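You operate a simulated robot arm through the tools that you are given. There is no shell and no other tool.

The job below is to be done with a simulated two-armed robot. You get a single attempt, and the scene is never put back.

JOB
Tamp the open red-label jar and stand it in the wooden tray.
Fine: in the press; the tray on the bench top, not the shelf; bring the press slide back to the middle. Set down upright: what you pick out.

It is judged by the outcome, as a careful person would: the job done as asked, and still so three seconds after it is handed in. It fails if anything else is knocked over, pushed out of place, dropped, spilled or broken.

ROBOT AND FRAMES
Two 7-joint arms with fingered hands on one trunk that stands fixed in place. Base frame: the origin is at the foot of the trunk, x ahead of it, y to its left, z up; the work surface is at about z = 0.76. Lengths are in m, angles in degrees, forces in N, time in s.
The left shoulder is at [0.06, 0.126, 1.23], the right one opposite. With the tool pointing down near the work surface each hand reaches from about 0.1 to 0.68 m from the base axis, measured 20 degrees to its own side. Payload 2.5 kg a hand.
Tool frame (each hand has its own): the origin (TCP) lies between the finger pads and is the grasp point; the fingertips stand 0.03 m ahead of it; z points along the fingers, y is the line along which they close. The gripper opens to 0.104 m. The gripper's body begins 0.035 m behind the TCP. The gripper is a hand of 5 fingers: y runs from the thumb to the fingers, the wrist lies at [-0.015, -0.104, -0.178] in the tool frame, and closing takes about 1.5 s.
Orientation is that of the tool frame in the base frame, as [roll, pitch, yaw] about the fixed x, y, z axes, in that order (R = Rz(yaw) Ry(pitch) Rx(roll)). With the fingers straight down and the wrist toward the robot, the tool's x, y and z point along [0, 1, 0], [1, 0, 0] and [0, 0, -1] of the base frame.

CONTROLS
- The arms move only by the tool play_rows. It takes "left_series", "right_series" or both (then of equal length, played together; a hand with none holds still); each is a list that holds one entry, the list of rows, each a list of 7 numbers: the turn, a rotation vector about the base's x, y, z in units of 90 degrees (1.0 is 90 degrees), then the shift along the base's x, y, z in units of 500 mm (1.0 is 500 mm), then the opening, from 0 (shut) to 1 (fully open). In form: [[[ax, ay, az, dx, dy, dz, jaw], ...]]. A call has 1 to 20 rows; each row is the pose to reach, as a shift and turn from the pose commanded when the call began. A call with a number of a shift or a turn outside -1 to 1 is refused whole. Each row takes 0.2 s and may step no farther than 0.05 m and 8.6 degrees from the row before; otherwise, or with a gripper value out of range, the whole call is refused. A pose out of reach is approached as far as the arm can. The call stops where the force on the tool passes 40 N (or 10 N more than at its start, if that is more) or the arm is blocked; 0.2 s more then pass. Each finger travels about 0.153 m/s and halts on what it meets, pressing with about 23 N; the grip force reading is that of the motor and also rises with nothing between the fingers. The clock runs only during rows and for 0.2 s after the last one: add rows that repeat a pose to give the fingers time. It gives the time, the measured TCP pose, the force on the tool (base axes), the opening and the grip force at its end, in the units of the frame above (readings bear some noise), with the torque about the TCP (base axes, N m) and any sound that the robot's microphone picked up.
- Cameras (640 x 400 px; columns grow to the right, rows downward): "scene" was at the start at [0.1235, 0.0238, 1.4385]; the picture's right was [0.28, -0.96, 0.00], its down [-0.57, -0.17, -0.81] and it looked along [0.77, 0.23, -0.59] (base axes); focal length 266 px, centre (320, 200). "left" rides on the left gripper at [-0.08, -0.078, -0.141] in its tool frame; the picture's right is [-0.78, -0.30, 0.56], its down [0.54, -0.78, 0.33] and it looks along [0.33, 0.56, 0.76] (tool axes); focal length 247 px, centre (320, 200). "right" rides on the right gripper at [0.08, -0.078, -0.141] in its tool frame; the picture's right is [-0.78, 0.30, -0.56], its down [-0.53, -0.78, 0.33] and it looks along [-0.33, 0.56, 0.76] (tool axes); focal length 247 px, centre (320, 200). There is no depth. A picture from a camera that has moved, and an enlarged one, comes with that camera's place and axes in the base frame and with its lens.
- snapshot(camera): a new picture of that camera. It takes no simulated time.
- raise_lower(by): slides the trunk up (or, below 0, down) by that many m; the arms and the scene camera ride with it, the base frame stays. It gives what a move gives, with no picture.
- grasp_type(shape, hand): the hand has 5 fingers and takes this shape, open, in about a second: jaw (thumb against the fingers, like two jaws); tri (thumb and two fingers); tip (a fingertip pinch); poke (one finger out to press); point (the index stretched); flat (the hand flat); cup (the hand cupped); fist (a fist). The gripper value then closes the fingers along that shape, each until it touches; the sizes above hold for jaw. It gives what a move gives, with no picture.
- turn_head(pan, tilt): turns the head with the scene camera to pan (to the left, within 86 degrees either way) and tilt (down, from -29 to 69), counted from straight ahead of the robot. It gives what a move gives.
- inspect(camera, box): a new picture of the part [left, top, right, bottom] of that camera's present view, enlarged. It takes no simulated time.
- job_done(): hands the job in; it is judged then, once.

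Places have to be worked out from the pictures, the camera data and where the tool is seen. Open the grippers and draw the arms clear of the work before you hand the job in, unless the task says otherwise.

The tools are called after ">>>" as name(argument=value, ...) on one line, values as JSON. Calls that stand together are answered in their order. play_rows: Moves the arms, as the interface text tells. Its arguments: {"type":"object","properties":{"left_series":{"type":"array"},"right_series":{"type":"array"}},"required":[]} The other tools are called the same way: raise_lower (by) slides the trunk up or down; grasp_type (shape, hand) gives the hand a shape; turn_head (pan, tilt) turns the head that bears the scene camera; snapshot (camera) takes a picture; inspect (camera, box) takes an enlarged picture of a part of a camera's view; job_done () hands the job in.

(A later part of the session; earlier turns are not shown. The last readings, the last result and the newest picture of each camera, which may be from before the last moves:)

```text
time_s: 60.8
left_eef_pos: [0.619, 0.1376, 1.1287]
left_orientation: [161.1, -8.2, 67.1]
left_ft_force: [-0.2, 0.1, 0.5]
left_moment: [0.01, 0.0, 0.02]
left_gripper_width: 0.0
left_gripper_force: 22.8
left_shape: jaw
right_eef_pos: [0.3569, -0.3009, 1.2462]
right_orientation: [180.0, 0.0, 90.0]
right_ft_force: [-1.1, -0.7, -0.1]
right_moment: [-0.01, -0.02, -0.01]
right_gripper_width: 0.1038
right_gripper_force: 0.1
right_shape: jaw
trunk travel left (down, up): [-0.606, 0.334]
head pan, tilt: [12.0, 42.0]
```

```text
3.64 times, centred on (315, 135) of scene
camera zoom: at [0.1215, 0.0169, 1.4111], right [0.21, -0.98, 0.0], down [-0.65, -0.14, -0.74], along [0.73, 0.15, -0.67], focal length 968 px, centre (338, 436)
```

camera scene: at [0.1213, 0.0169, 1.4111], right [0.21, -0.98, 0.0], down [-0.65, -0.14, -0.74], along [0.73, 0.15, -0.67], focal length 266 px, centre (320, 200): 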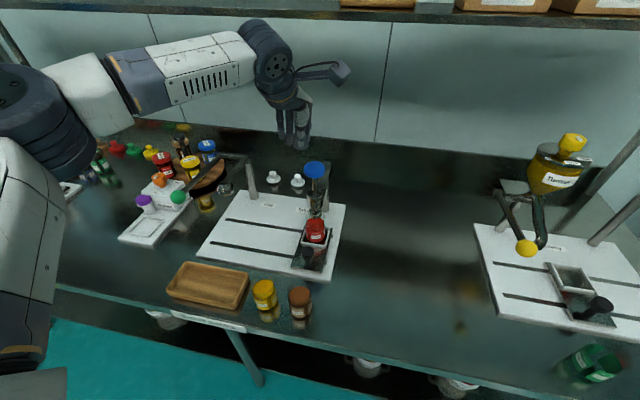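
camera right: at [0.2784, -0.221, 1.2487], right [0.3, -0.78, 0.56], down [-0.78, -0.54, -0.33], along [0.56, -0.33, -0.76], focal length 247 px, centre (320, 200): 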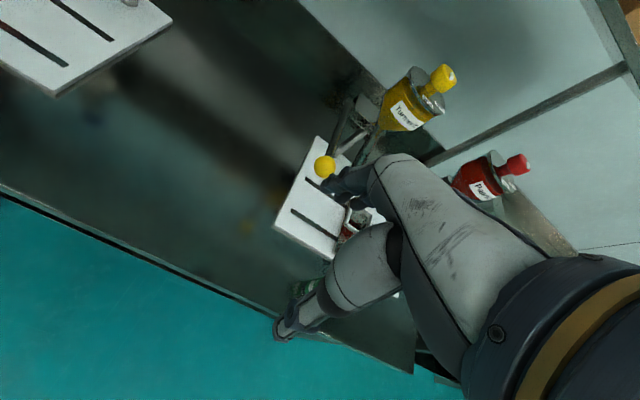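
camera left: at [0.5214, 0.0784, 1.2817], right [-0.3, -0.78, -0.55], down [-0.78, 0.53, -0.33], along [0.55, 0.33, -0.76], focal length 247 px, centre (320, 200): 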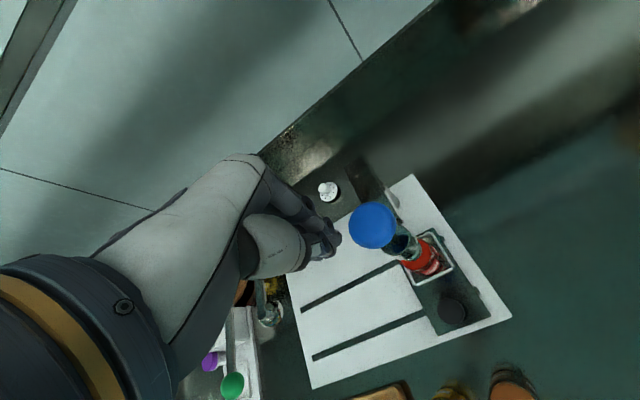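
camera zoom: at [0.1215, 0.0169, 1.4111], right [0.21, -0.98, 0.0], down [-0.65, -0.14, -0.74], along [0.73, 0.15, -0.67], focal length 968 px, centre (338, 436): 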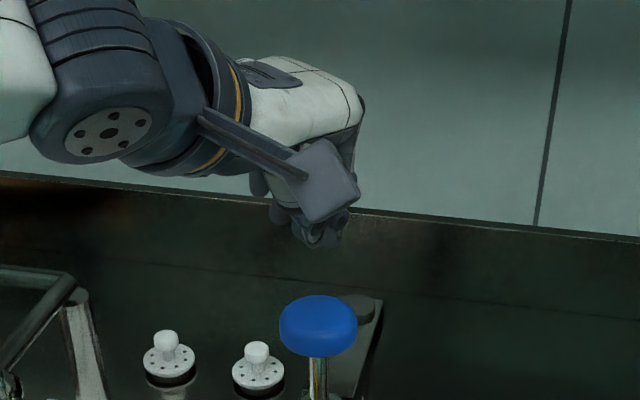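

The fingertips are directly over the knob at about (0.63, 0.135, 1.10), and the knob top is at about 1.053. Lowering to contact and then pressing.

>>> play_rows(left_series=[[[0, 0, 0, 0, 0.006, -0.03, 0], [0, 0, 0, 0, 0.006, -0.06, 0], [0, 0, 0, 0, 0.006, -0.08, 0], [0, 0, 0, 0, 0.006, -0.09, 0], [0, 0, 0, 0, 0.006, -0.1, 0], [0, 0, 0, 0, 0.006, -0.11, 0]]])

>>> inspect(camera="left", box=[230, 140, 470, 320])

>>> inspect(camera="scene", box=[270, 100, 360, 250])

```text
time_s: 62.1
left_eef_pos: [0.6196, 0.1404, 1.0729]
left_orientation: [161.1, -8.4, 67.1]
left_ft_force: [0.1, 0.5, 1.5]
left_moment: [0.04, -0.08, 0.02]
left_gripper_width: 0.0005
left_gripper_force: 22.6
left_shape: jaw
right_eef_pos: [0.3561, -0.2996, 1.2479]
right_orientation: [-180.0, 0.0, 90.1]
right_ft_force: [-0.2, -0.8, 0.3]
right_moment: [0.01, -0.01, -0.02]
right_gripper_width: 0.1036
right_gripper_force: 0.0
right_shape: jaw
trunk travel left (down, up): [-0.606, 0.334]
head pan, tilt: [12.0, 42.0]
```

```text
2.22 times, centred on (350, 230) of left
camera zoom: at [0.4708, 0.0987, 1.1692], right [-0.36, -0.59, -0.73], down [-0.34, 0.81, -0.48], along [0.87, 0.08, -0.49], focal length 549 px, centre (253, 133)
```

zoom: 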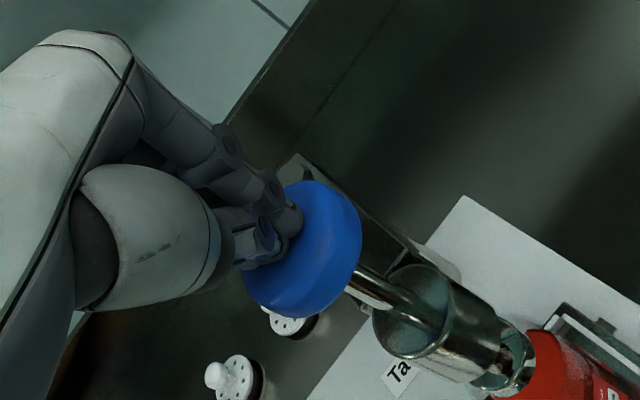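

```text
2.67 times, centred on (315, 175) of scene
camera zoom: at [0.1213, 0.0169, 1.4111], right [0.21, -0.98, 0.0], down [-0.65, -0.14, -0.74], along [0.73, 0.15, -0.67], focal length 710 px, centre (333, 267)
```

zoom: 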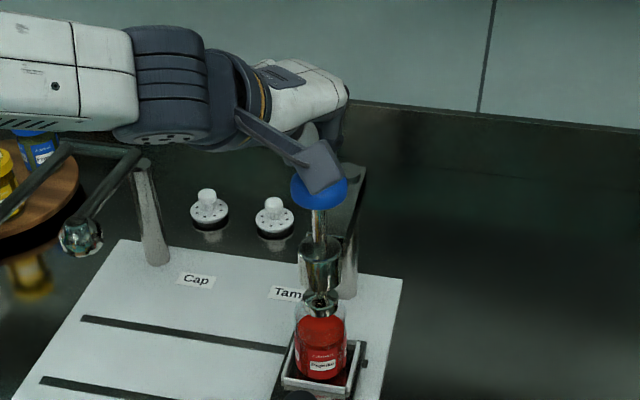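

Contact made. Pressing down further in small steps.

>>> play_rows(left_series=[[[0, 0, 0, 0, 0, -0.01, 0], [0, 0, 0, 0, 0.0, -0.02, 0], [0, 0, 0, 0, 0.0, -0.03, 0], [0, 0, 0, 0, 0.0, -0.04, 0]]])

>>> inspect(camera="scene", box=[285, 170, 355, 250])

```text
time_s: 63.1
left_eef_pos: [0.6184, 0.1412, 1.0516]
left_orientation: [161.1, -8.3, 67.1]
left_ft_force: [-0.3, -0.2, 2.5]
left_moment: [0.02, 0.01, 0.02]
left_gripper_width: 0.0
left_gripper_force: 23.0
left_shape: jaw
right_eef_pos: [0.3565, -0.3003, 1.2474]
right_orientation: [-179.9, -0.1, 90.1]
right_ft_force: [0.1, -0.5, -0.1]
right_moment: [-0.02, 0.01, 0.0]
right_gripper_width: 0.1038
right_gripper_force: 0.1
right_shape: jaw
trunk travel left (down, up): [-0.606, 0.334]
head pan, tilt: [12.0, 42.0]
```

```text
5.00 times, centred on (320, 210) of scene
camera zoom: at [0.1212, 0.0168, 1.4111], right [0.21, -0.98, 0.0], down [-0.65, -0.14, -0.74], along [0.73, 0.15, -0.67], focal length 1332 px, centre (320, 150)
```

zoom: 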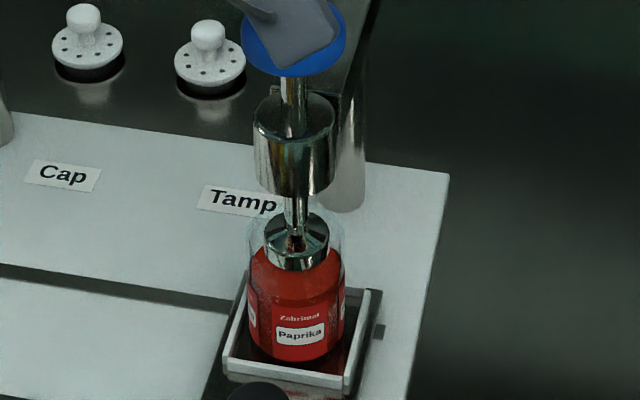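

The foot is entering the jar mouth cleanly. I'll keep pressing down onto the powder.

>>> play_rows(left_series=[[[0, 0, 0, 0, 0, -0.01, 0], [0, 0, 0, 0, 0.0, -0.02, 0], [0, 0, 0, 0, 0.0, -0.03, 0], [0, 0, 0, 0, 0.0, -0.04, 0]]])

>>> inspect(camera="scene", box=[285, 170, 355, 250])

```text
time_s: 64.2
left_eef_pos: [0.6178, 0.1408, 1.033]
left_orientation: [161.1, -8.2, 67.0]
left_ft_force: [-0.3, -1.3, 3.9]
left_moment: [0.0, -0.05, 0.02]
left_gripper_width: 0.0
left_gripper_force: 23.5
left_shape: jaw
right_eef_pos: [0.3561, -0.3008, 1.2481]
right_orientation: [180.0, 0.1, 90.0]
right_ft_force: [-0.2, -0.4, -0.4]
right_moment: [0.0, 0.0, 0.01]
right_gripper_width: 0.1036
right_gripper_force: 0.1
right_shape: jaw
trunk travel left (down, up): [-0.606, 0.334]
head pan, tilt: [12.0, 42.0]
heard: click
```

```text
5.00 times, centred on (320, 210) of scene
camera zoom: at [0.121, 0.0167, 1.4111], right [0.21, -0.98, 0.0], down [-0.65, -0.14, -0.74], along [0.73, 0.15, -0.67], focal length 1332 px, centre (320, 150)
```

zoom: 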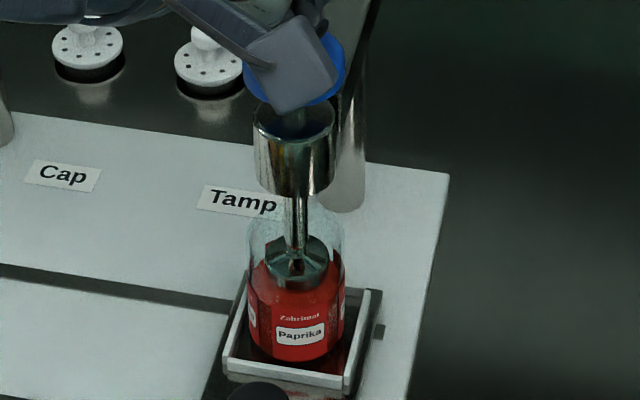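

A click was heard. I'll press a few mm more to confirm the stroke is complete.

>>> play_rows(left_series=[[[0, 0, 0, 0, 0, -0.006, 0], [0, 0, 0, 0, 0.0, -0.012, 0], [0, 0, 0, 0, 0.0, -0.012, 0]]])

>>> inspect(camera="scene", box=[285, 170, 355, 250])

```text
time_s: 65.0
left_eef_pos: [0.6167, 0.1412, 1.0282]
left_orientation: [161.1, -8.3, 67.2]
left_ft_force: [1.2, 0.0, 4.5]
left_moment: [-0.03, -0.03, 0.02]
left_gripper_width: 0.0
left_gripper_force: 23.2
left_shape: jaw
right_eef_pos: [0.3557, -0.301, 1.2483]
right_orientation: [180.0, 0.1, 90.2]
right_ft_force: [0.8, 0.5, -0.4]
right_moment: [-0.01, -0.02, -0.02]
right_gripper_width: 0.1038
right_gripper_force: 0.0
right_shape: jaw
trunk travel left (down, up): [-0.606, 0.334]
head pan, tilt: [12.0, 42.0]
```

```text
5.00 times, centred on (320, 210) of scene
camera zoom: at [0.1211, 0.0166, 1.4111], right [0.21, -0.98, 0.0], down [-0.65, -0.14, -0.74], along [0.73, 0.15, -0.67], focal length 1332 px, centre (320, 150)
```

zoom: 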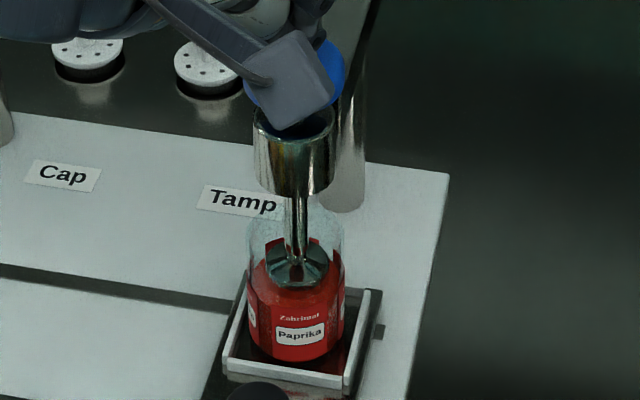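

The powder is visibly compressed and the knob is near the housing, so the tamp is done. Raising the hand slowly so the plunger springs back.

>>> play_rows(left_series=[[[0, 0, 0, 0, 0, 0.02, 0], [0, 0, 0, 0, 0.0, 0.04, 0], [0, 0, 0, 0, 0.0, 0.06, 0], [0, 0, 0, 0, 0, 0.08, 0], [0, 0, 0, 0, 0.0, 0.11, 0], [0, 0, 0, 0, 0.0, 0.15, 0], [0, 0, 0, 0, 0.0, 0.2, 0], [0, 0, 0, -0.01, 0.0, 0.22, 0]]])

>>> inspect(camera="scene", box=[265, 150, 375, 260])

>>> snapshot(camera="left")

```text
time_s: 66.8
left_eef_pos: [0.6128, 0.1407, 1.137]
left_orientation: [161.2, -8.2, 67.1]
left_ft_force: [-0.2, 1.0, 0.2]
left_moment: [0.0, 0.01, -0.02]
left_gripper_width: 0.0003
left_gripper_force: 23.3
left_shape: jaw
right_eef_pos: [0.3567, -0.3002, 1.2472]
right_orientation: [-180.0, 0.1, 90.1]
right_ft_force: [0.2, -0.1, -0.2]
right_moment: [0.02, -0.03, 0.0]
right_gripper_width: 0.1038
right_gripper_force: 0.1
right_shape: jaw
trunk travel left (down, up): [-0.606, 0.334]
head pan, tilt: [12.0, 42.0]
```

```text
3.64 times, centred on (320, 205) of scene
camera zoom: at [0.1213, 0.0168, 1.4111], right [0.21, -0.98, 0.0], down [-0.65, -0.14, -0.74], along [0.73, 0.15, -0.67], focal length 968 px, centre (320, 182)
```

zoom: 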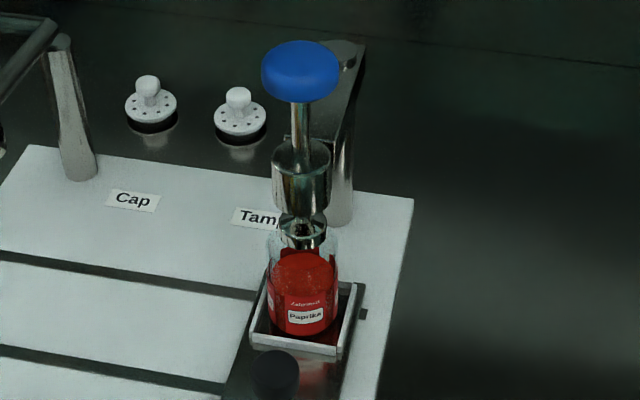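

```text
taken
camera left: at [0.4657, 0.0994, 1.2335], right [-0.36, -0.59, -0.73], down [-0.34, 0.81, -0.48], along [0.87, 0.08, -0.49], focal length 247 px, centre (320, 200)
```

left: 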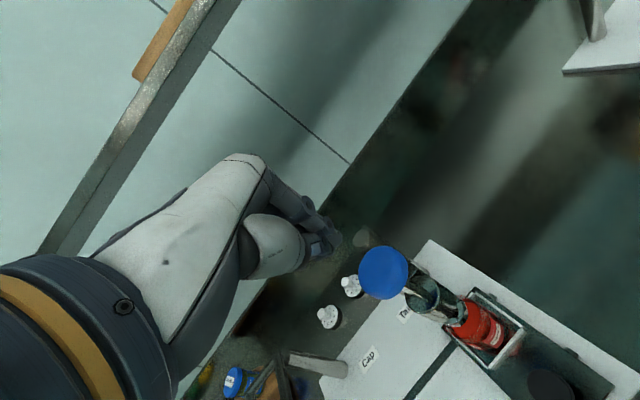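

The plunger sprang back up and the powder is packed. Next I return the slide: I'll draw the hand back, undo the tilt, and lower the trunk again.

>>> play_rows(left_series=[[[0, 0, 0, -0.06, 0, 0, 0], [0, 0, 0, -0.13, -0.01, 0, 0], [0, 0.08, 0, -0.19, -0.03, 0, 0], [0, 0.16, 0, -0.25, -0.06, 0, 0], [0, 0.23, 0, -0.31, -0.08, 0, 0], [0, 0.23, 0, -0.31, -0.08, 0, 0]]])

>>> raise_lower(by=-0.2)

>>> snapshot(camera="left")

>>> snapshot(camera="scene")

```text
time_s: 68.2
left_eef_pos: [0.4567, 0.098, 1.1357]
left_orientation: [-179.8, 0.1, 65.7]
left_ft_force: [0.5, 0.1, 0.1]
left_moment: [-0.01, 0.0, -0.01]
left_gripper_width: 0.0
left_gripper_force: 23.0
left_shape: jaw
right_eef_pos: [0.3561, -0.3005, 1.2468]
right_orientation: [180.0, 0.0, 90.1]
right_ft_force: [-0.6, -0.9, -0.2]
right_moment: [-0.01, 0.0, 0.01]
right_gripper_width: 0.1039
right_gripper_force: 0.2
right_shape: jaw
trunk travel left (down, up): [-0.606, 0.334]
head pan, tilt: [12.0, 42.0]
```

```text
time_s: 70.3
left_eef_pos: [0.457, 0.0983, 0.9359]
left_orientation: [-179.9, 0.2, 65.6]
left_ft_force: [0.5, -0.9, 0.4]
left_moment: [0.0, -0.01, 0.01]
left_gripper_width: 0.0
left_gripper_force: 23.3
left_shape: jaw
right_eef_pos: [0.3565, -0.2996, 1.0477]
right_orientation: [-179.9, 0.0, 90.1]
right_ft_force: [0.9, -0.3, 0.1]
right_moment: [-0.01, 0.0, 0.01]
right_gripper_width: 0.1038
right_gripper_force: 0.1
right_shape: jaw
trunk travel left (down, up): [-0.406, 0.534]
head pan, tilt: [12.0, 42.0]
```

```text
taken
camera left: at [0.3526, 0.0568, 1.0778], right [-0.59, -0.59, -0.55], down [-0.49, 0.81, -0.33], along [0.64, 0.08, -0.76], focal length 247 px, centre (320, 200)
```

left: 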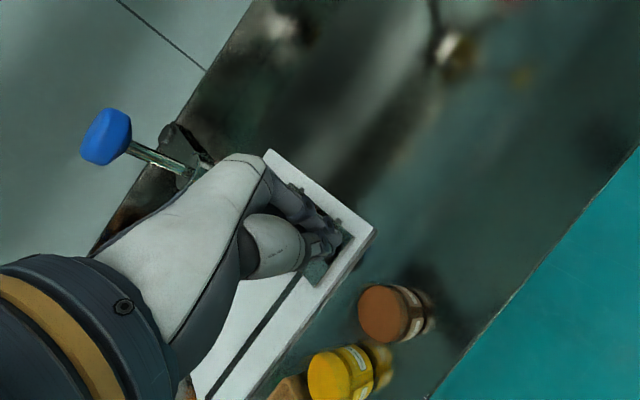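

```text
taken
camera scene: at [0.1214, 0.0168, 1.2111], right [0.21, -0.98, 0.0], down [-0.65, -0.14, -0.74], along [0.73, 0.15, -0.67], focal length 266 px, centre (320, 200)
```

scene: 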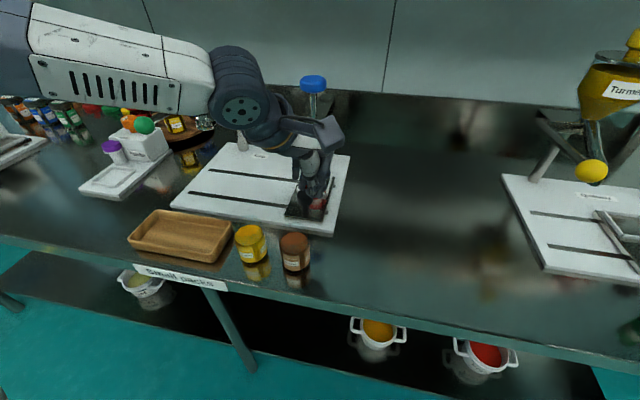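

On reflection, straddling the knob with the jaw closing along y would give a positive, centred hold for pulling the slide back. I'll rotate the hand so the wrist is at the left, staying at this safe height.

>>> play_rows(left_series=[[[0, 0, -0.09, 0, 0, 0.02, 0.1], [0, 0, -0.18, 0, 0.0, 0.04, 0.3], [0, 0, -0.27, 0, 0.0, 0.05, 0.5], [0, 0, -0.36, 0, 0.01, 0.05, 0.7], [0, 0, -0.45, 0, 0.02, 0.05, 0.8], [0, 0, -0.54, 0, 0.03, 0.05, 0.8], [0, 0, -0.63, 0, 0.04, 0.05, 0.8], [0, 0, -0.7, 0, 0.05, 0.05, 0.8], [0, 0, -0.7, 0, 0.05, 0.05, 0.8]]])

>>> snapshot(camera="left")

>>> snapshot(camera="scene")

```text
time_s: 72.3
left_eef_pos: [0.4579, 0.1241, 0.9611]
left_orientation: [-179.9, 0.0, 2.5]
left_ft_force: [-0.6, -0.2, 0.0]
left_moment: [-0.01, 0.02, 0.02]
left_gripper_width: 0.0826
left_gripper_force: 0.0
left_shape: jaw
right_eef_pos: [0.3566, -0.3016, 1.0481]
right_orientation: [-179.9, 0.1, 90.1]
right_ft_force: [0.6, 0.4, -0.1]
right_moment: [0.01, 0.02, -0.02]
right_gripper_width: 0.1038
right_gripper_force: 0.1
right_shape: jaw
trunk travel left (down, up): [-0.406, 0.534]
head pan, tilt: [12.0, 42.0]
```

```text
taken
camera left: at [0.3738, 0.1971, 1.1019], right [-0.79, 0.26, -0.55], down [0.5, 0.8, -0.33], along [0.36, -0.54, -0.76], focal length 247 px, centre (320, 200)
```

left: 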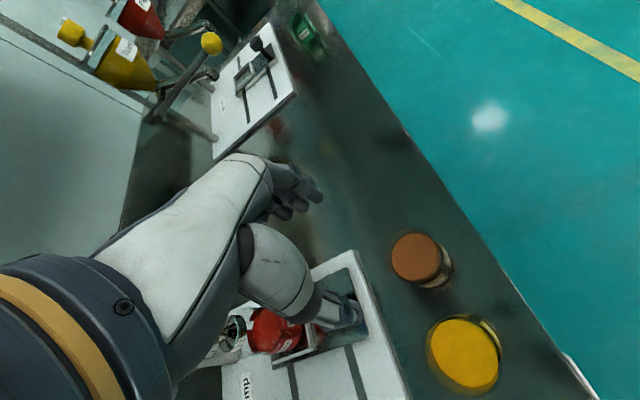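

```text
taken
camera scene: at [0.1215, 0.0168, 1.2111], right [0.21, -0.98, 0.0], down [-0.65, -0.14, -0.74], along [0.73, 0.15, -0.67], focal length 266 px, centre (320, 200)
```

scene: 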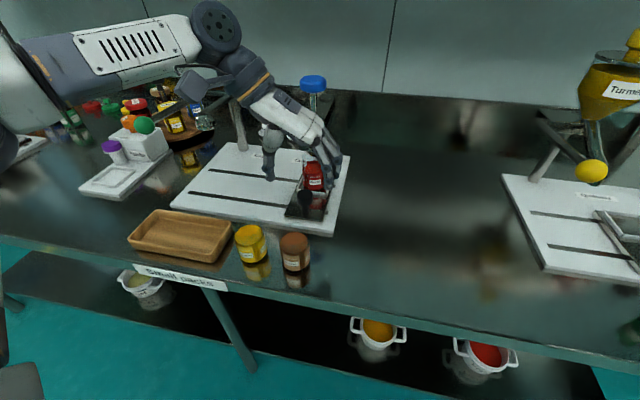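

That orientation is reachable. I'll measure the knob's present position in the scene view before moving over it.

>>> inspect(camera="scene", box=[270, 150, 350, 230])

```text
5.00 times, centred on (310, 190) of scene
camera zoom: at [0.1215, 0.0168, 1.2111], right [0.21, -0.98, 0.0], down [-0.65, -0.14, -0.74], along [0.73, 0.15, -0.67], focal length 1332 px, centre (370, 250)
```

zoom: 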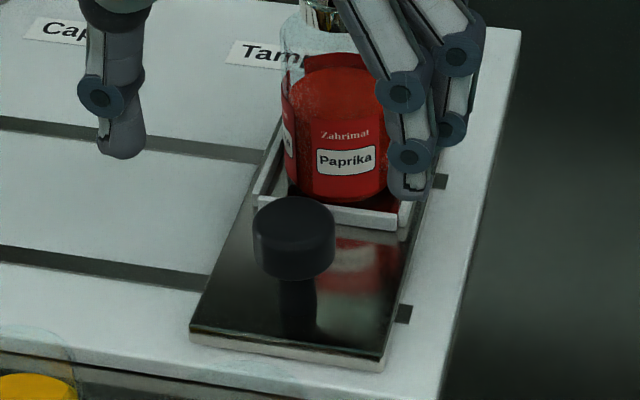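

The knob is at about (0.538, 0.139), so the slide moved 0.127 m. I'll move over it, slightly on the robot side to keep clear of the jar.

>>> play_rows(left_series=[[[0, 0, -0.02, 0.04, 0.01, 0, 0.8], [0, 0, -0.028, 0.09, 0.02, 0.0, 0.8], [0, 0, -0.028, 0.148, 0.03, -0.03, 0.8], [0, 0, -0.028, 0.148, 0.03, -0.08, 0.8], [0, 0, -0.028, 0.148, 0.03, -0.08, 0.8]]])

>>> inspect(camera="scene", box=[250, 90, 350, 220])

>>> inspect(camera="left", box=[220, 140, 460, 400])

```text
time_s: 73.5
left_eef_pos: [0.5151, 0.1426, 0.9221]
left_orientation: [-179.8, 0.0, 0.2]
left_ft_force: [-0.2, 0.7, 0.5]
left_moment: [-0.02, -0.01, -0.04]
left_gripper_width: 0.083
left_gripper_force: 0.1
left_shape: jaw
left hand out of reach, approached as far as the arm can: row 3, 4, 5
right_eef_pos: [0.3562, -0.3004, 1.0477]
right_orientation: [180.0, 0.1, 90.1]
right_ft_force: [-0.2, 0.4, 0.6]
right_moment: [0.02, 0.0, -0.04]
right_gripper_width: 0.1038
right_gripper_force: 0.1
right_shape: jaw
trunk travel left (down, up): [-0.406, 0.534]
head pan, tilt: [12.0, 42.0]
```

```text
3.08 times, centred on (300, 155) of scene
camera zoom: at [0.1215, 0.0168, 1.2111], right [0.21, -0.98, 0.0], down [-0.65, -0.14, -0.74], along [0.73, 0.15, -0.67], focal length 819 px, centre (382, 338)
```

zoom: 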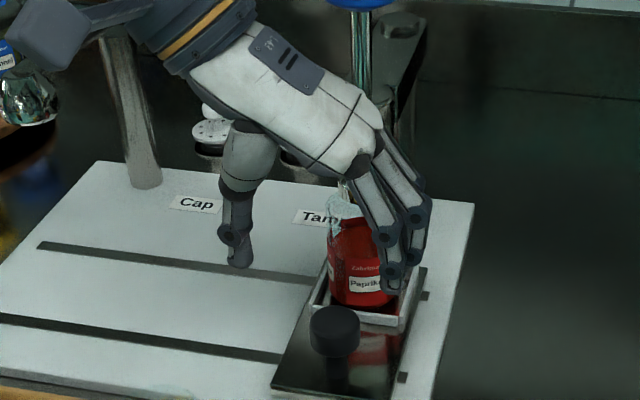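

```text
1.54 times, centred on (340, 270) of left
camera zoom: at [0.4342, 0.2191, 1.0638], right [-0.78, 0.29, -0.56], down [0.53, 0.78, -0.33], along [0.34, -0.55, -0.76], focal length 380 px, centre (289, 92)
```

zoom: 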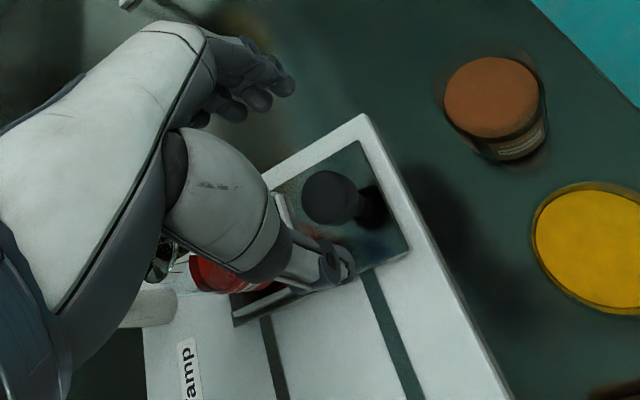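

At yaw 0 the reach is a bit short (x = 0.515). Yawing back by 25° should recover it while still straddling the knob.

>>> play_rows(left_series=[[[0, 0, 0.09, 0.0, 0.0, 0, 0.8], [0, 0, 0.18, 0.01, 0.0, 0.0, 0.8], [0, 0, 0.28, 0.02, 0.0, 0, 0.8], [0, 0, 0.28, 0.038, -0.003, -0.02, 0.8], [0, 0, 0.28, 0.038, -0.003, -0.03, 0.8], [0, 0, 0.28, 0.038, -0.003, -0.03, 0.8]]])

>>> inspect(camera="scene", box=[250, 90, 350, 220])

>>> inspect(camera="left", box=[220, 140, 460, 400])

```text
refused: row 3 steps farther than a row can; nothing moved
```

```text
3.08 times, centred on (300, 155) of scene
camera zoom: at [0.1215, 0.0168, 1.2111], right [0.21, -0.98, 0.0], down [-0.65, -0.14, -0.74], along [0.73, 0.15, -0.67], focal length 819 px, centre (382, 338)
```

zoom: 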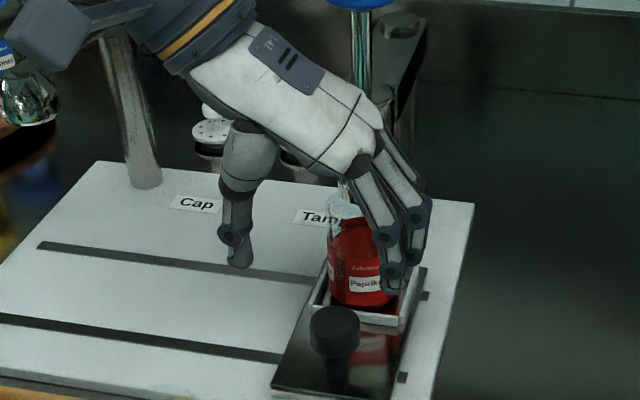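

```text
1.54 times, centred on (340, 270) of left
camera zoom: at [0.4342, 0.2191, 1.0638], right [-0.78, 0.29, -0.56], down [0.53, 0.78, -0.33], along [0.34, -0.55, -0.76], focal length 380 px, centre (289, 92)
```

zoom: 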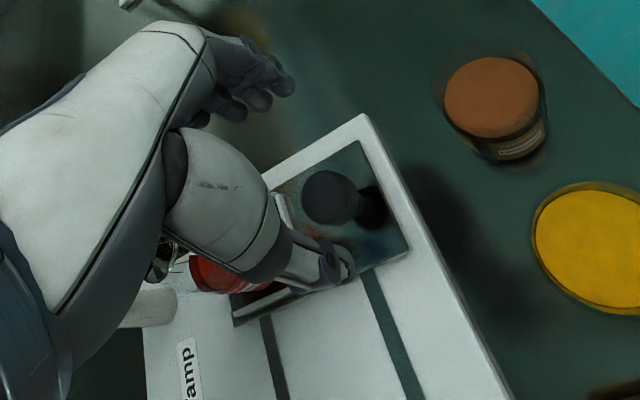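

Resending with rotation steps under the limit.

>>> play_rows(left_series=[[[0, 0, 0.09, 0.0, 0.0, 0, 0.8], [0, 0, 0.18, 0.01, 0.0, 0.0, 0.8], [0, 0, 0.27, 0.02, 0.0, 0, 0.8], [0, 0, 0.28, 0.038, -0.003, -0.02, 0.8], [0, 0, 0.28, 0.038, -0.003, -0.03, 0.8], [0, 0, 0.28, 0.038, -0.003, -0.03, 0.8]]])

>>> inspect(camera="scene", box=[250, 90, 350, 220])

>>> inspect(camera="left", box=[220, 140, 460, 400])

```text
time_s: 74.9
left_eef_pos: [0.5344, 0.1405, 0.9057]
left_orientation: [-179.9, 0.1, 25.5]
left_ft_force: [-0.9, 0.4, -0.6]
left_moment: [-0.01, 0.02, -0.02]
left_gripper_width: 0.0828
left_gripper_force: 0.1
left_shape: jaw
right_eef_pos: [0.3569, -0.3013, 1.047]
right_orientation: [-180.0, -0.1, 90.0]
right_ft_force: [-0.4, 0.6, 0.3]
right_moment: [0.0, 0.0, -0.01]
right_gripper_width: 0.1035
right_gripper_force: 0.1
right_shape: jaw
trunk travel left (down, up): [-0.406, 0.534]
head pan, tilt: [12.0, 42.0]
```

```text
3.08 times, centred on (300, 155) of scene
camera zoom: at [0.1214, 0.0168, 1.2111], right [0.21, -0.98, 0.0], down [-0.65, -0.14, -0.74], along [0.73, 0.15, -0.67], focal length 819 px, centre (382, 338)
```

zoom: 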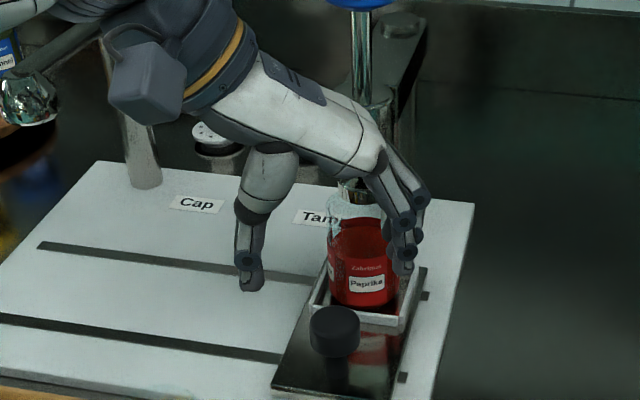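

```text
1.54 times, centred on (340, 270) of left
camera zoom: at [0.428, 0.1758, 1.0483], right [-0.83, -0.07, -0.56], down [0.15, 0.93, -0.33], along [0.54, -0.36, -0.76], focal length 380 px, centre (289, 92)
```

zoom: 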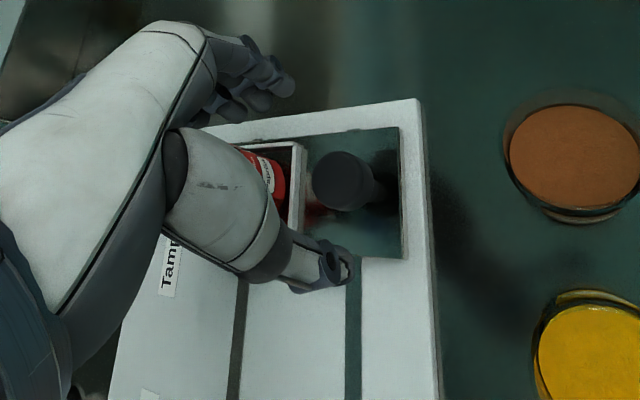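

The thumb and fingers straddle the knob. Lowering gradually and checking.

>>> play_rows(left_series=[[[0, 0, 0, -0.002, 0.0, -0.03, 0.8], [0, 0, 0, -0.004, 0.0, -0.06, 0.8], [0, 0, 0, -0.004, 0.0, -0.085, 0.8], [0, 0, 0, -0.004, 0.0, -0.085, 0.8]]])

>>> inspect(camera="scene", box=[260, 120, 340, 220])

>>> inspect(camera="left", box=[220, 140, 460, 400])

```text
time_s: 75.9
left_eef_pos: [0.5335, 0.1408, 0.8629]
left_orientation: [-179.9, 0.2, 25.3]
left_ft_force: [-0.1, -0.6, 0.0]
left_moment: [-0.01, 0.02, -0.02]
left_gripper_width: 0.0831
left_gripper_force: 0.0
left_shape: jaw
right_eef_pos: [0.3556, -0.3016, 1.047]
right_orientation: [-179.9, 0.0, 90.1]
right_ft_force: [-0.1, -0.8, 0.8]
right_moment: [0.0, -0.02, -0.01]
right_gripper_width: 0.1039
right_gripper_force: 0.0
right_shape: jaw
trunk travel left (down, up): [-0.406, 0.534]
head pan, tilt: [12.0, 42.0]
```

```text
4.00 times, centred on (300, 170) of scene
camera zoom: at [0.1215, 0.0168, 1.2111], right [0.21, -0.98, 0.0], down [-0.65, -0.14, -0.74], along [0.73, 0.15, -0.67], focal length 1065 px, centre (400, 320)
```

zoom: 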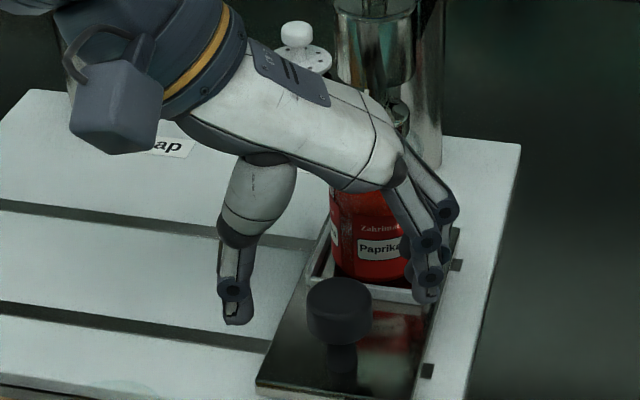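

```text
1.54 times, centred on (340, 270) of left
camera zoom: at [0.4262, 0.1761, 1.0056], right [-0.83, -0.06, -0.55], down [0.15, 0.93, -0.33], along [0.54, -0.36, -0.76], focal length 380 px, centre (289, 92)
```

zoom: 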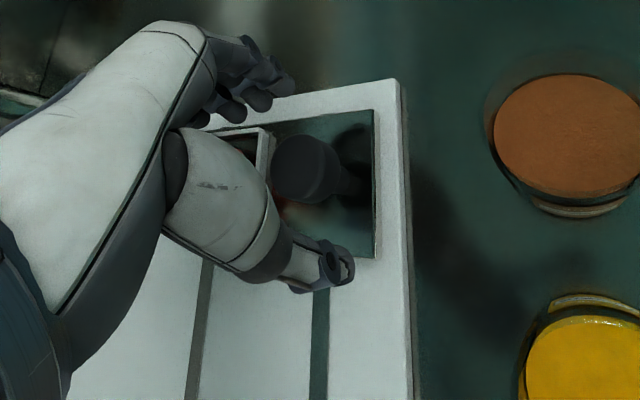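

Clearances are good: the fingertip is about 3 cm from the cup corner. I'll go down the last 18 mm and close gently on the knob.

>>> play_rows(left_series=[[[0, 0, 0, 0.002, 0.0, -0.02, 0.8], [0, 0, 0, 0.004, 0.0, -0.036, 0.8], [0, 0, 0, 0.004, 0.0, -0.036, 0.6], [0, 0, 0, 0.004, 0.0, -0.036, 0.5], [0, 0, 0, 0.004, 0.0, -0.036, 0.4], [0, 0, 0, 0.004, 0.0, -0.036, 0.3], [0, 0, 0, 0.004, 0.0, -0.036, 0.2], [0, 0, 0, 0.004, 0.0, -0.036, 0.2], [0, 0, 0, 0.004, 0.0, -0.036, 0.2]]])

>>> inspect(camera="scene", box=[260, 120, 340, 220])

>>> inspect(camera="left", box=[220, 140, 460, 400])

```text
time_s: 77.9
left_eef_pos: [0.5342, 0.1408, 0.8441]
left_orientation: [-179.9, 0.1, 25.4]
left_ft_force: [-1.1, -0.7, 0.4]
left_moment: [-0.04, -0.03, 0.0]
left_gripper_width: 0.026
left_gripper_force: 22.9
left_shape: jaw
right_eef_pos: [0.3572, -0.2984, 1.0477]
right_orientation: [180.0, 0.0, 90.1]
right_ft_force: [-0.3, -0.3, 0.1]
right_moment: [0.02, 0.01, 0.0]
right_gripper_width: 0.104
right_gripper_force: 0.0
right_shape: jaw
trunk travel left (down, up): [-0.406, 0.534]
head pan, tilt: [12.0, 42.0]
```

```text
4.00 times, centred on (300, 170) of scene
camera zoom: at [0.1213, 0.0168, 1.2111], right [0.21, -0.98, 0.0], down [-0.65, -0.14, -0.74], along [0.73, 0.15, -0.67], focal length 1065 px, centre (400, 320)
```

zoom: 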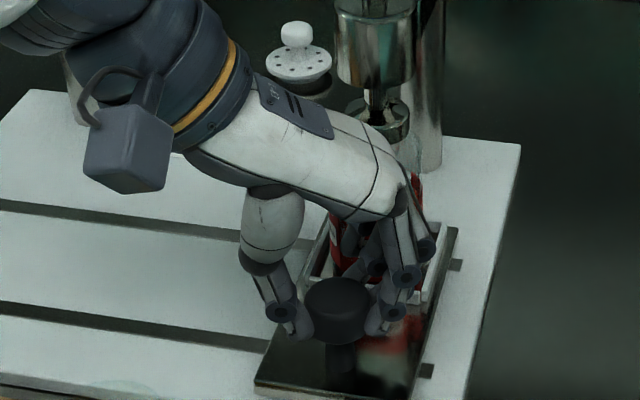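

```text
1.54 times, centred on (340, 270) of left
camera zoom: at [0.4278, 0.1758, 0.9875], right [-0.83, -0.06, -0.55], down [0.15, 0.93, -0.33], along [0.54, -0.36, -0.76], focal length 380 px, centre (289, 92)
```

zoom: 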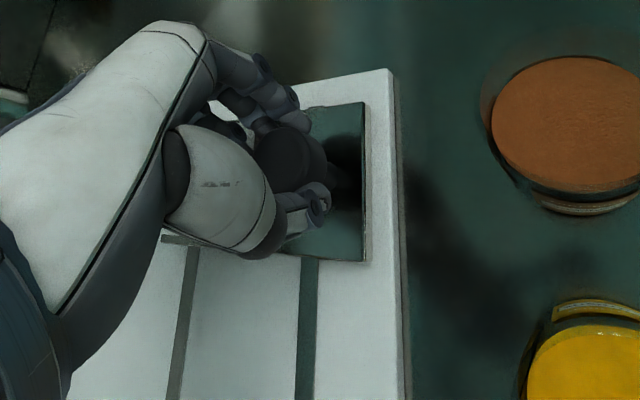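

The knob is gripped firmly. Pulling the slide left slowly, first half.

>>> play_rows(left_series=[[[0, 0, 0, 0, 0.015, 0, 0.2], [0, 0, 0, 0, 0.03, 0, 0.2], [0, 0, 0, 0, 0.045, 0, 0.2], [0, 0, 0, 0, 0.06, 0, 0.2], [0, 0, 0, 0, 0.075, 0, 0.2], [0, 0, 0, 0, 0.09, 0, 0.2], [0, 0, 0, 0, 0.105, 0, 0.2], [0, 0, 0, 0, 0.12, 0, 0.2]]])

>>> inspect(camera="scene", box=[230, 100, 340, 220])

```text
time_s: 79.7
left_eef_pos: [0.5345, 0.2012, 0.8456]
left_orientation: [-179.8, 0.1, 25.4]
left_ft_force: [-3.3, 0.9, 0.4]
left_moment: [-0.05, 0.06, -0.02]
left_gripper_width: 0.026
left_gripper_force: 23.1
left_shape: jaw
right_eef_pos: [0.356, -0.3002, 1.0474]
right_orientation: [-179.9, -0.1, 90.1]
right_ft_force: [-0.4, 0.4, -0.3]
right_moment: [0.0, -0.02, 0.02]
right_gripper_width: 0.1039
right_gripper_force: 0.1
right_shape: jaw
trunk travel left (down, up): [-0.406, 0.534]
head pan, tilt: [12.0, 42.0]
```

```text
3.33 times, centred on (285, 160) of scene
camera zoom: at [0.1211, 0.017, 1.2111], right [0.21, -0.98, 0.0], down [-0.65, -0.14, -0.74], along [0.73, 0.15, -0.67], focal length 888 px, centre (437, 333)
```

zoom: 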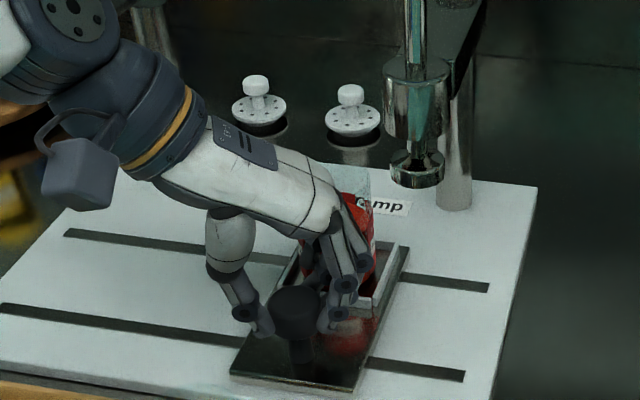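

Smooth so far. Continuing toward the middle.

>>> play_rows(left_series=[[[0, 0, 0, 0, 0.015, 0, 0.2], [0, 0, 0, 0, 0.03, 0, 0.2], [0, 0, 0, 0, 0.045, 0, 0.2], [0, 0, 0, 0, 0.06, 0, 0.2], [0, 0, 0, 0, 0.075, 0, 0.2], [0, 0, 0, 0, 0.09, 0, 0.2], [0, 0, 0, 0, 0.105, 0, 0.2], [0, 0, 0, 0, 0.12, 0, 0.2], [0, 0, 0, 0, 0.127, 0, 0.2]]])

>>> inspect(camera="scene", box=[200, 100, 340, 220])

>>> inspect(camera="scene", box=[225, 150, 297, 215])

```text
time_s: 81.7
left_eef_pos: [0.5334, 0.2659, 0.8456]
left_orientation: [-179.8, 0.0, 25.5]
left_ft_force: [-1.6, 1.8, -1.7]
left_moment: [-0.01, 0.0, -0.03]
left_gripper_width: 0.0259
left_gripper_force: 23.1
left_shape: jaw
right_eef_pos: [0.3558, -0.3008, 1.0471]
right_orientation: [180.0, -0.1, 90.1]
right_ft_force: [-0.8, 0.3, -0.1]
right_moment: [0.0, 0.02, 0.0]
right_gripper_width: 0.1038
right_gripper_force: 0.0
right_shape: jaw
trunk travel left (down, up): [-0.406, 0.534]
head pan, tilt: [12.0, 42.0]
```

```text
3.33 times, centred on (270, 160) of scene
camera zoom: at [0.1215, 0.017, 1.211], right [0.21, -0.98, 0.0], down [-0.65, -0.14, -0.74], along [0.73, 0.15, -0.67], focal length 888 px, centre (487, 333)
```

zoom: 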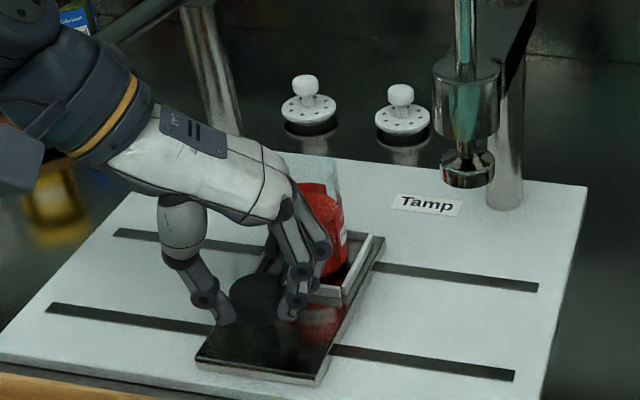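

```text
6.15 times, centred on (261, 182) of scene
camera zoom: at [0.1215, 0.017, 1.211], right [0.21, -0.98, 0.0], down [-0.65, -0.14, -0.74], along [0.73, 0.15, -0.67], focal length 1639 px, centre (683, 308)
```

zoom: 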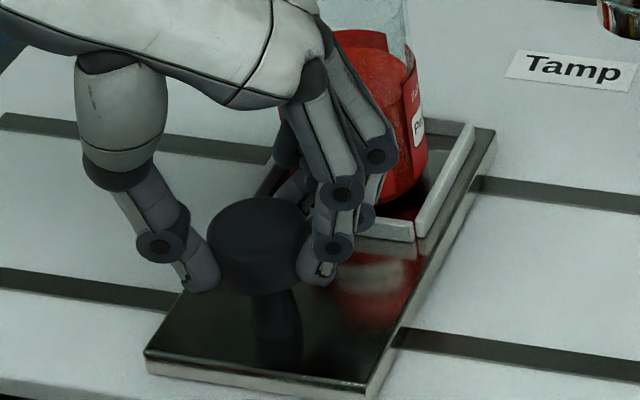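

Against the identical earlier view, the slide sits about 13 px (about 5 mm) right of its original middle position. Nudging it 5 mm further left.

>>> play_rows(left_series=[[[0, 0, 0, 0, 0.004, 0, 0.2], [0, 0, 0, 0, 0.008, 0, 0.2], [0, 0, 0, 0, 0.0105, 0, 0.2], [0, 0, 0, 0, 0.0105, 0, 0.2]]])

>>> inspect(camera="scene", box=[225, 150, 297, 215])

```text
time_s: 82.7
left_eef_pos: [0.5325, 0.27, 0.8442]
left_orientation: [-180.0, 0.1, 25.3]
left_ft_force: [-2.6, 1.3, 0.1]
left_moment: [-0.03, 0.0, -0.03]
left_gripper_width: 0.0259
left_gripper_force: 22.7
left_shape: jaw
right_eef_pos: [0.3564, -0.3, 1.0479]
right_orientation: [180.0, 0.0, 90.1]
right_ft_force: [0.1, 0.2, -0.3]
right_moment: [0.01, -0.02, -0.02]
right_gripper_width: 0.1039
right_gripper_force: 0.0
right_shape: jaw
trunk travel left (down, up): [-0.406, 0.534]
head pan, tilt: [12.0, 42.0]
```

```text
6.15 times, centred on (261, 182) of scene
camera zoom: at [0.1212, 0.0169, 1.2111], right [0.21, -0.98, 0.0], down [-0.65, -0.14, -0.74], along [0.73, 0.15, -0.67], focal length 1639 px, centre (683, 308)
```

zoom: 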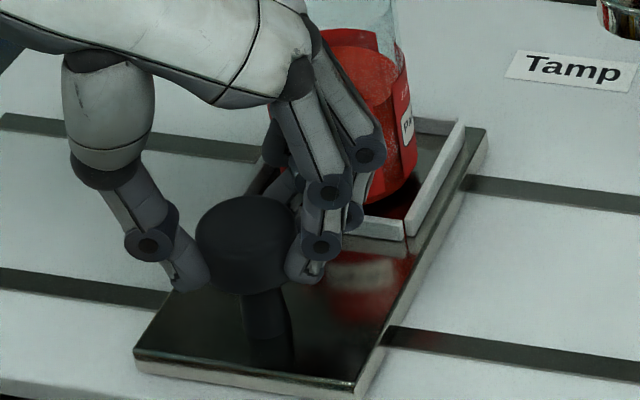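

The slide now matches its original position to within about 1 mm. Releasing the knob and lifting straight up.

>>> play_rows(left_series=[[[0, 0, 0, 0, 0, 0, 0.3], [0, 0, 0, 0, 0, 0, 0.4], [0, 0, 0, 0, 0, 0, 0.5], [0, 0, 0, 0, 0, 0, 0.65], [0, 0, 0, 0, 0, 0, 0.75], [0, 0, 0, 0, 0, 0, 0.75], [0, 0, 0, 0, 0, 0.04, 0.75], [0, 0, 0, 0, 0, 0.1, 0.75], [0, 0, 0, 0, 0, 0.16, 0.75], [0, 0, 0, 0, 0, 0.22, 0.75], [0, 0, 0, -0.04, 0, 0.26, 0.75]]])

>>> inspect(camera="scene", box=[225, 150, 297, 215])

>>> snapshot(camera="scene")

```text
time_s: 85.1
left_eef_pos: [0.5139, 0.2694, 0.9739]
left_orientation: [-179.8, 0.0, 25.4]
left_ft_force: [-0.1, -0.1, -0.4]
left_moment: [0.02, 0.01, 0.02]
left_gripper_width: 0.0776
left_gripper_force: 0.0
left_shape: jaw
right_eef_pos: [0.3568, -0.2999, 1.0471]
right_orientation: [-180.0, 0.0, 90.1]
right_ft_force: [1.1, 0.2, 0.8]
right_moment: [0.0, 0.01, -0.01]
right_gripper_width: 0.1037
right_gripper_force: 0.0
right_shape: jaw
trunk travel left (down, up): [-0.406, 0.534]
head pan, tilt: [12.0, 42.0]
```

```text
6.15 times, centred on (261, 182) of scene
camera zoom: at [0.1215, 0.0167, 1.211], right [0.21, -0.98, 0.0], down [-0.65, -0.14, -0.74], along [0.73, 0.15, -0.67], focal length 1639 px, centre (683, 308)
```

zoom: 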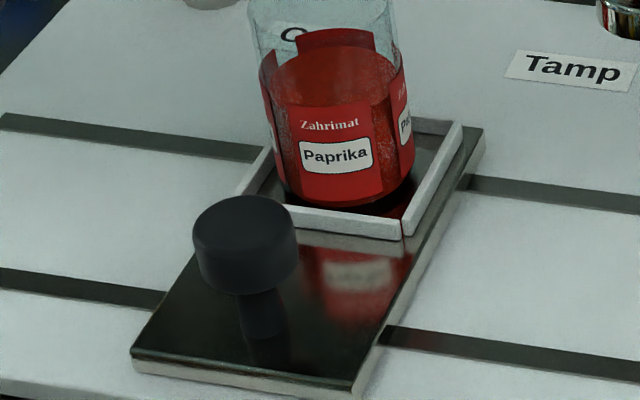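

```text
taken
camera scene: at [0.1215, 0.0167, 1.211], right [0.21, -0.98, 0.0], down [-0.65, -0.14, -0.74], along [0.73, 0.15, -0.67], focal length 266 px, centre (320, 200)
```

scene: 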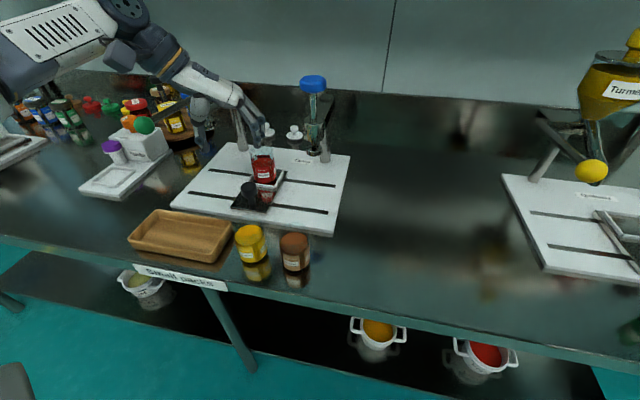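

The slide is precisely back at its original middle, and the jar is upright with packed powder. Next I collect the jar: rotate the hand back to the earlier grasp orientation and move over it, above the rim.

>>> play_rows(left_series=[[[0, 0, 0.09, -0.02, 0, 0, 0.82], [0, 0, 0.18, -0.02, 0, 0.0, 0.82], [0, 0, 0.27, -0.02, 0, 0.0, 0.82], [0, 0, 0.36, -0.02, 0, 0.0, 0.82], [0, 0, 0.45, 0.0, 0, 0, 0.82], [0, 0, 0.54, 0.05, -0.005, 0, 0.82], [0, 0, 0.551, 0.12, -0.01, 0, 0.82], [0, 0, 0.551, 0.19, -0.018, -0.01, 0.82], [0, 0, 0.551, 0.234, -0.018, -0.02, 0.82], [0, 0, 0.551, 0.234, -0.018, -0.03, 0.82], [0, 0, 0.551, 0.234, -0.018, -0.03, 0.82]]])

>>> inspect(camera="left", box=[270, 150, 430, 310])

>>> inspect(camera="scene", box=[220, 100, 320, 200])

```text
time_s: 87.5
left_eef_pos: [0.6307, 0.2606, 0.9608]
left_orientation: [-179.8, 0.0, 75.0]
left_ft_force: [-0.4, -0.3, 0.0]
left_moment: [0.02, -0.04, 0.02]
left_gripper_width: 0.0851
left_gripper_force: 0.0
left_shape: jaw
right_eef_pos: [0.3558, -0.2999, 1.0482]
right_orientation: [179.9, -0.1, 90.1]
right_ft_force: [-0.4, 0.3, 0.5]
right_moment: [0.02, 0.01, 0.02]
right_gripper_width: 0.1037
right_gripper_force: 0.1
right_shape: jaw
trunk travel left (down, up): [-0.406, 0.534]
head pan, tilt: [12.0, 42.0]
```

```text
2.50 times, centred on (350, 230) of left
camera zoom: at [0.535, 0.2028, 1.1031], right [-0.49, -0.67, -0.55], down [-0.61, 0.72, -0.33], along [0.62, 0.18, -0.76], focal length 617 px, centre (245, 125)
```

zoom: 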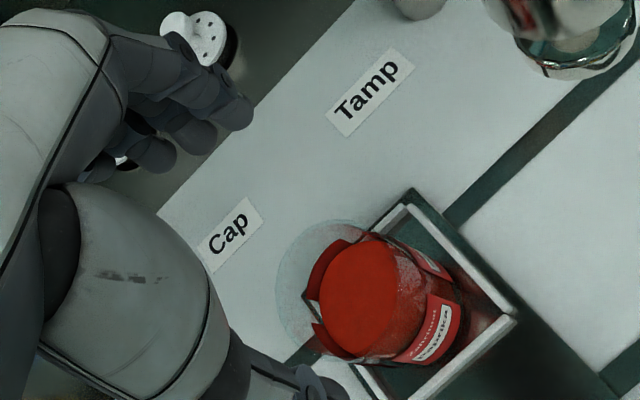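

```text
4.00 times, centred on (270, 150) of scene
camera zoom: at [0.1214, 0.0169, 1.2111], right [0.21, -0.98, 0.0], down [-0.65, -0.14, -0.74], along [0.73, 0.15, -0.67], focal length 1065 px, centre (520, 400)
```

zoom: 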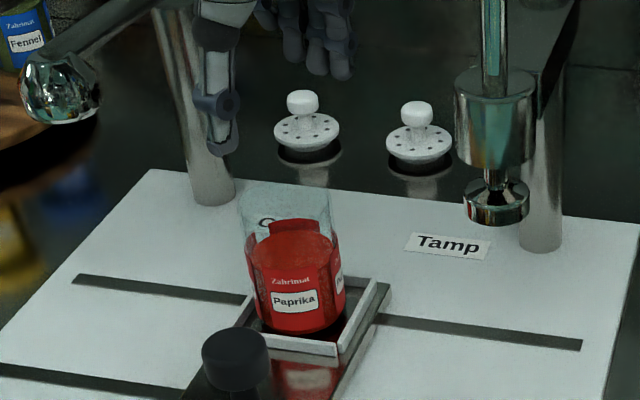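

The hand is over the jar in the same pose I released it from. Descending along the same path to z of about 0.863.

>>> play_rows(left_series=[[[0, 0, 0, 0, 0, -0.05, 0.84], [0, 0, 0, 0.0, 0, -0.1, 0.84], [0, 0, 0, 0.0, 0, -0.14, 0.84], [0, 0, 0, 0.0, 0, -0.17, 0.84], [0, 0, 0, 0.0, 0, -0.194, 0.84], [0, 0, 0, 0.0, 0, -0.194, 0.84]]])

>>> inspect(camera="left", box=[270, 150, 430, 310])

>>> inspect(camera="scene", box=[240, 130, 304, 190])

```text
time_s: 88.9
left_eef_pos: [0.6305, 0.26, 0.8639]
left_orientation: [-179.9, 0.1, 75.0]
left_ft_force: [0.2, 0.3, -0.4]
left_moment: [0.02, -0.02, -0.02]
left_gripper_width: 0.0871
left_gripper_force: 0.0
left_shape: jaw
right_eef_pos: [0.3573, -0.2991, 1.0469]
right_orientation: [179.9, 0.0, 90.1]
right_ft_force: [0.4, 0.2, 0.0]
right_moment: [0.0, 0.03, -0.04]
right_gripper_width: 0.1035
right_gripper_force: 0.0
right_shape: jaw
trunk travel left (down, up): [-0.406, 0.534]
head pan, tilt: [12.0, 42.0]
```

```text
2.50 times, centred on (350, 230) of left
camera zoom: at [0.5342, 0.2029, 1.0056], right [-0.49, -0.67, -0.55], down [-0.61, 0.72, -0.33], along [0.62, 0.18, -0.76], focal length 617 px, centre (245, 125)
```

zoom: 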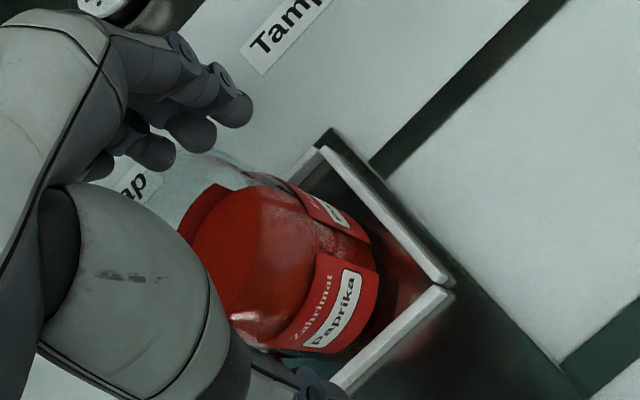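

```text
6.67 times, centred on (272, 160) of scene
camera zoom: at [0.1215, 0.0168, 1.2111], right [0.21, -0.98, 0.0], down [-0.65, -0.14, -0.74], along [0.73, 0.15, -0.67], focal length 1776 px, centre (640, 467)
```

zoom: 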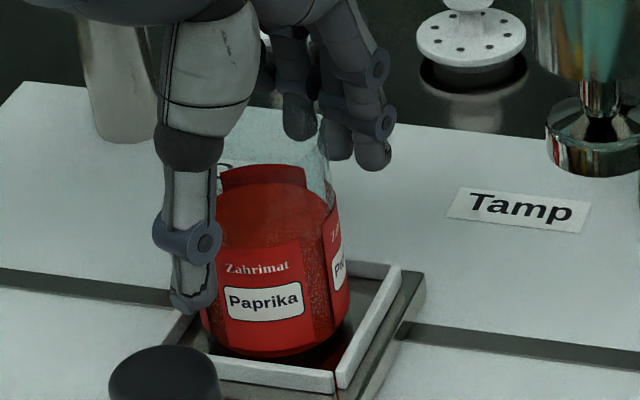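

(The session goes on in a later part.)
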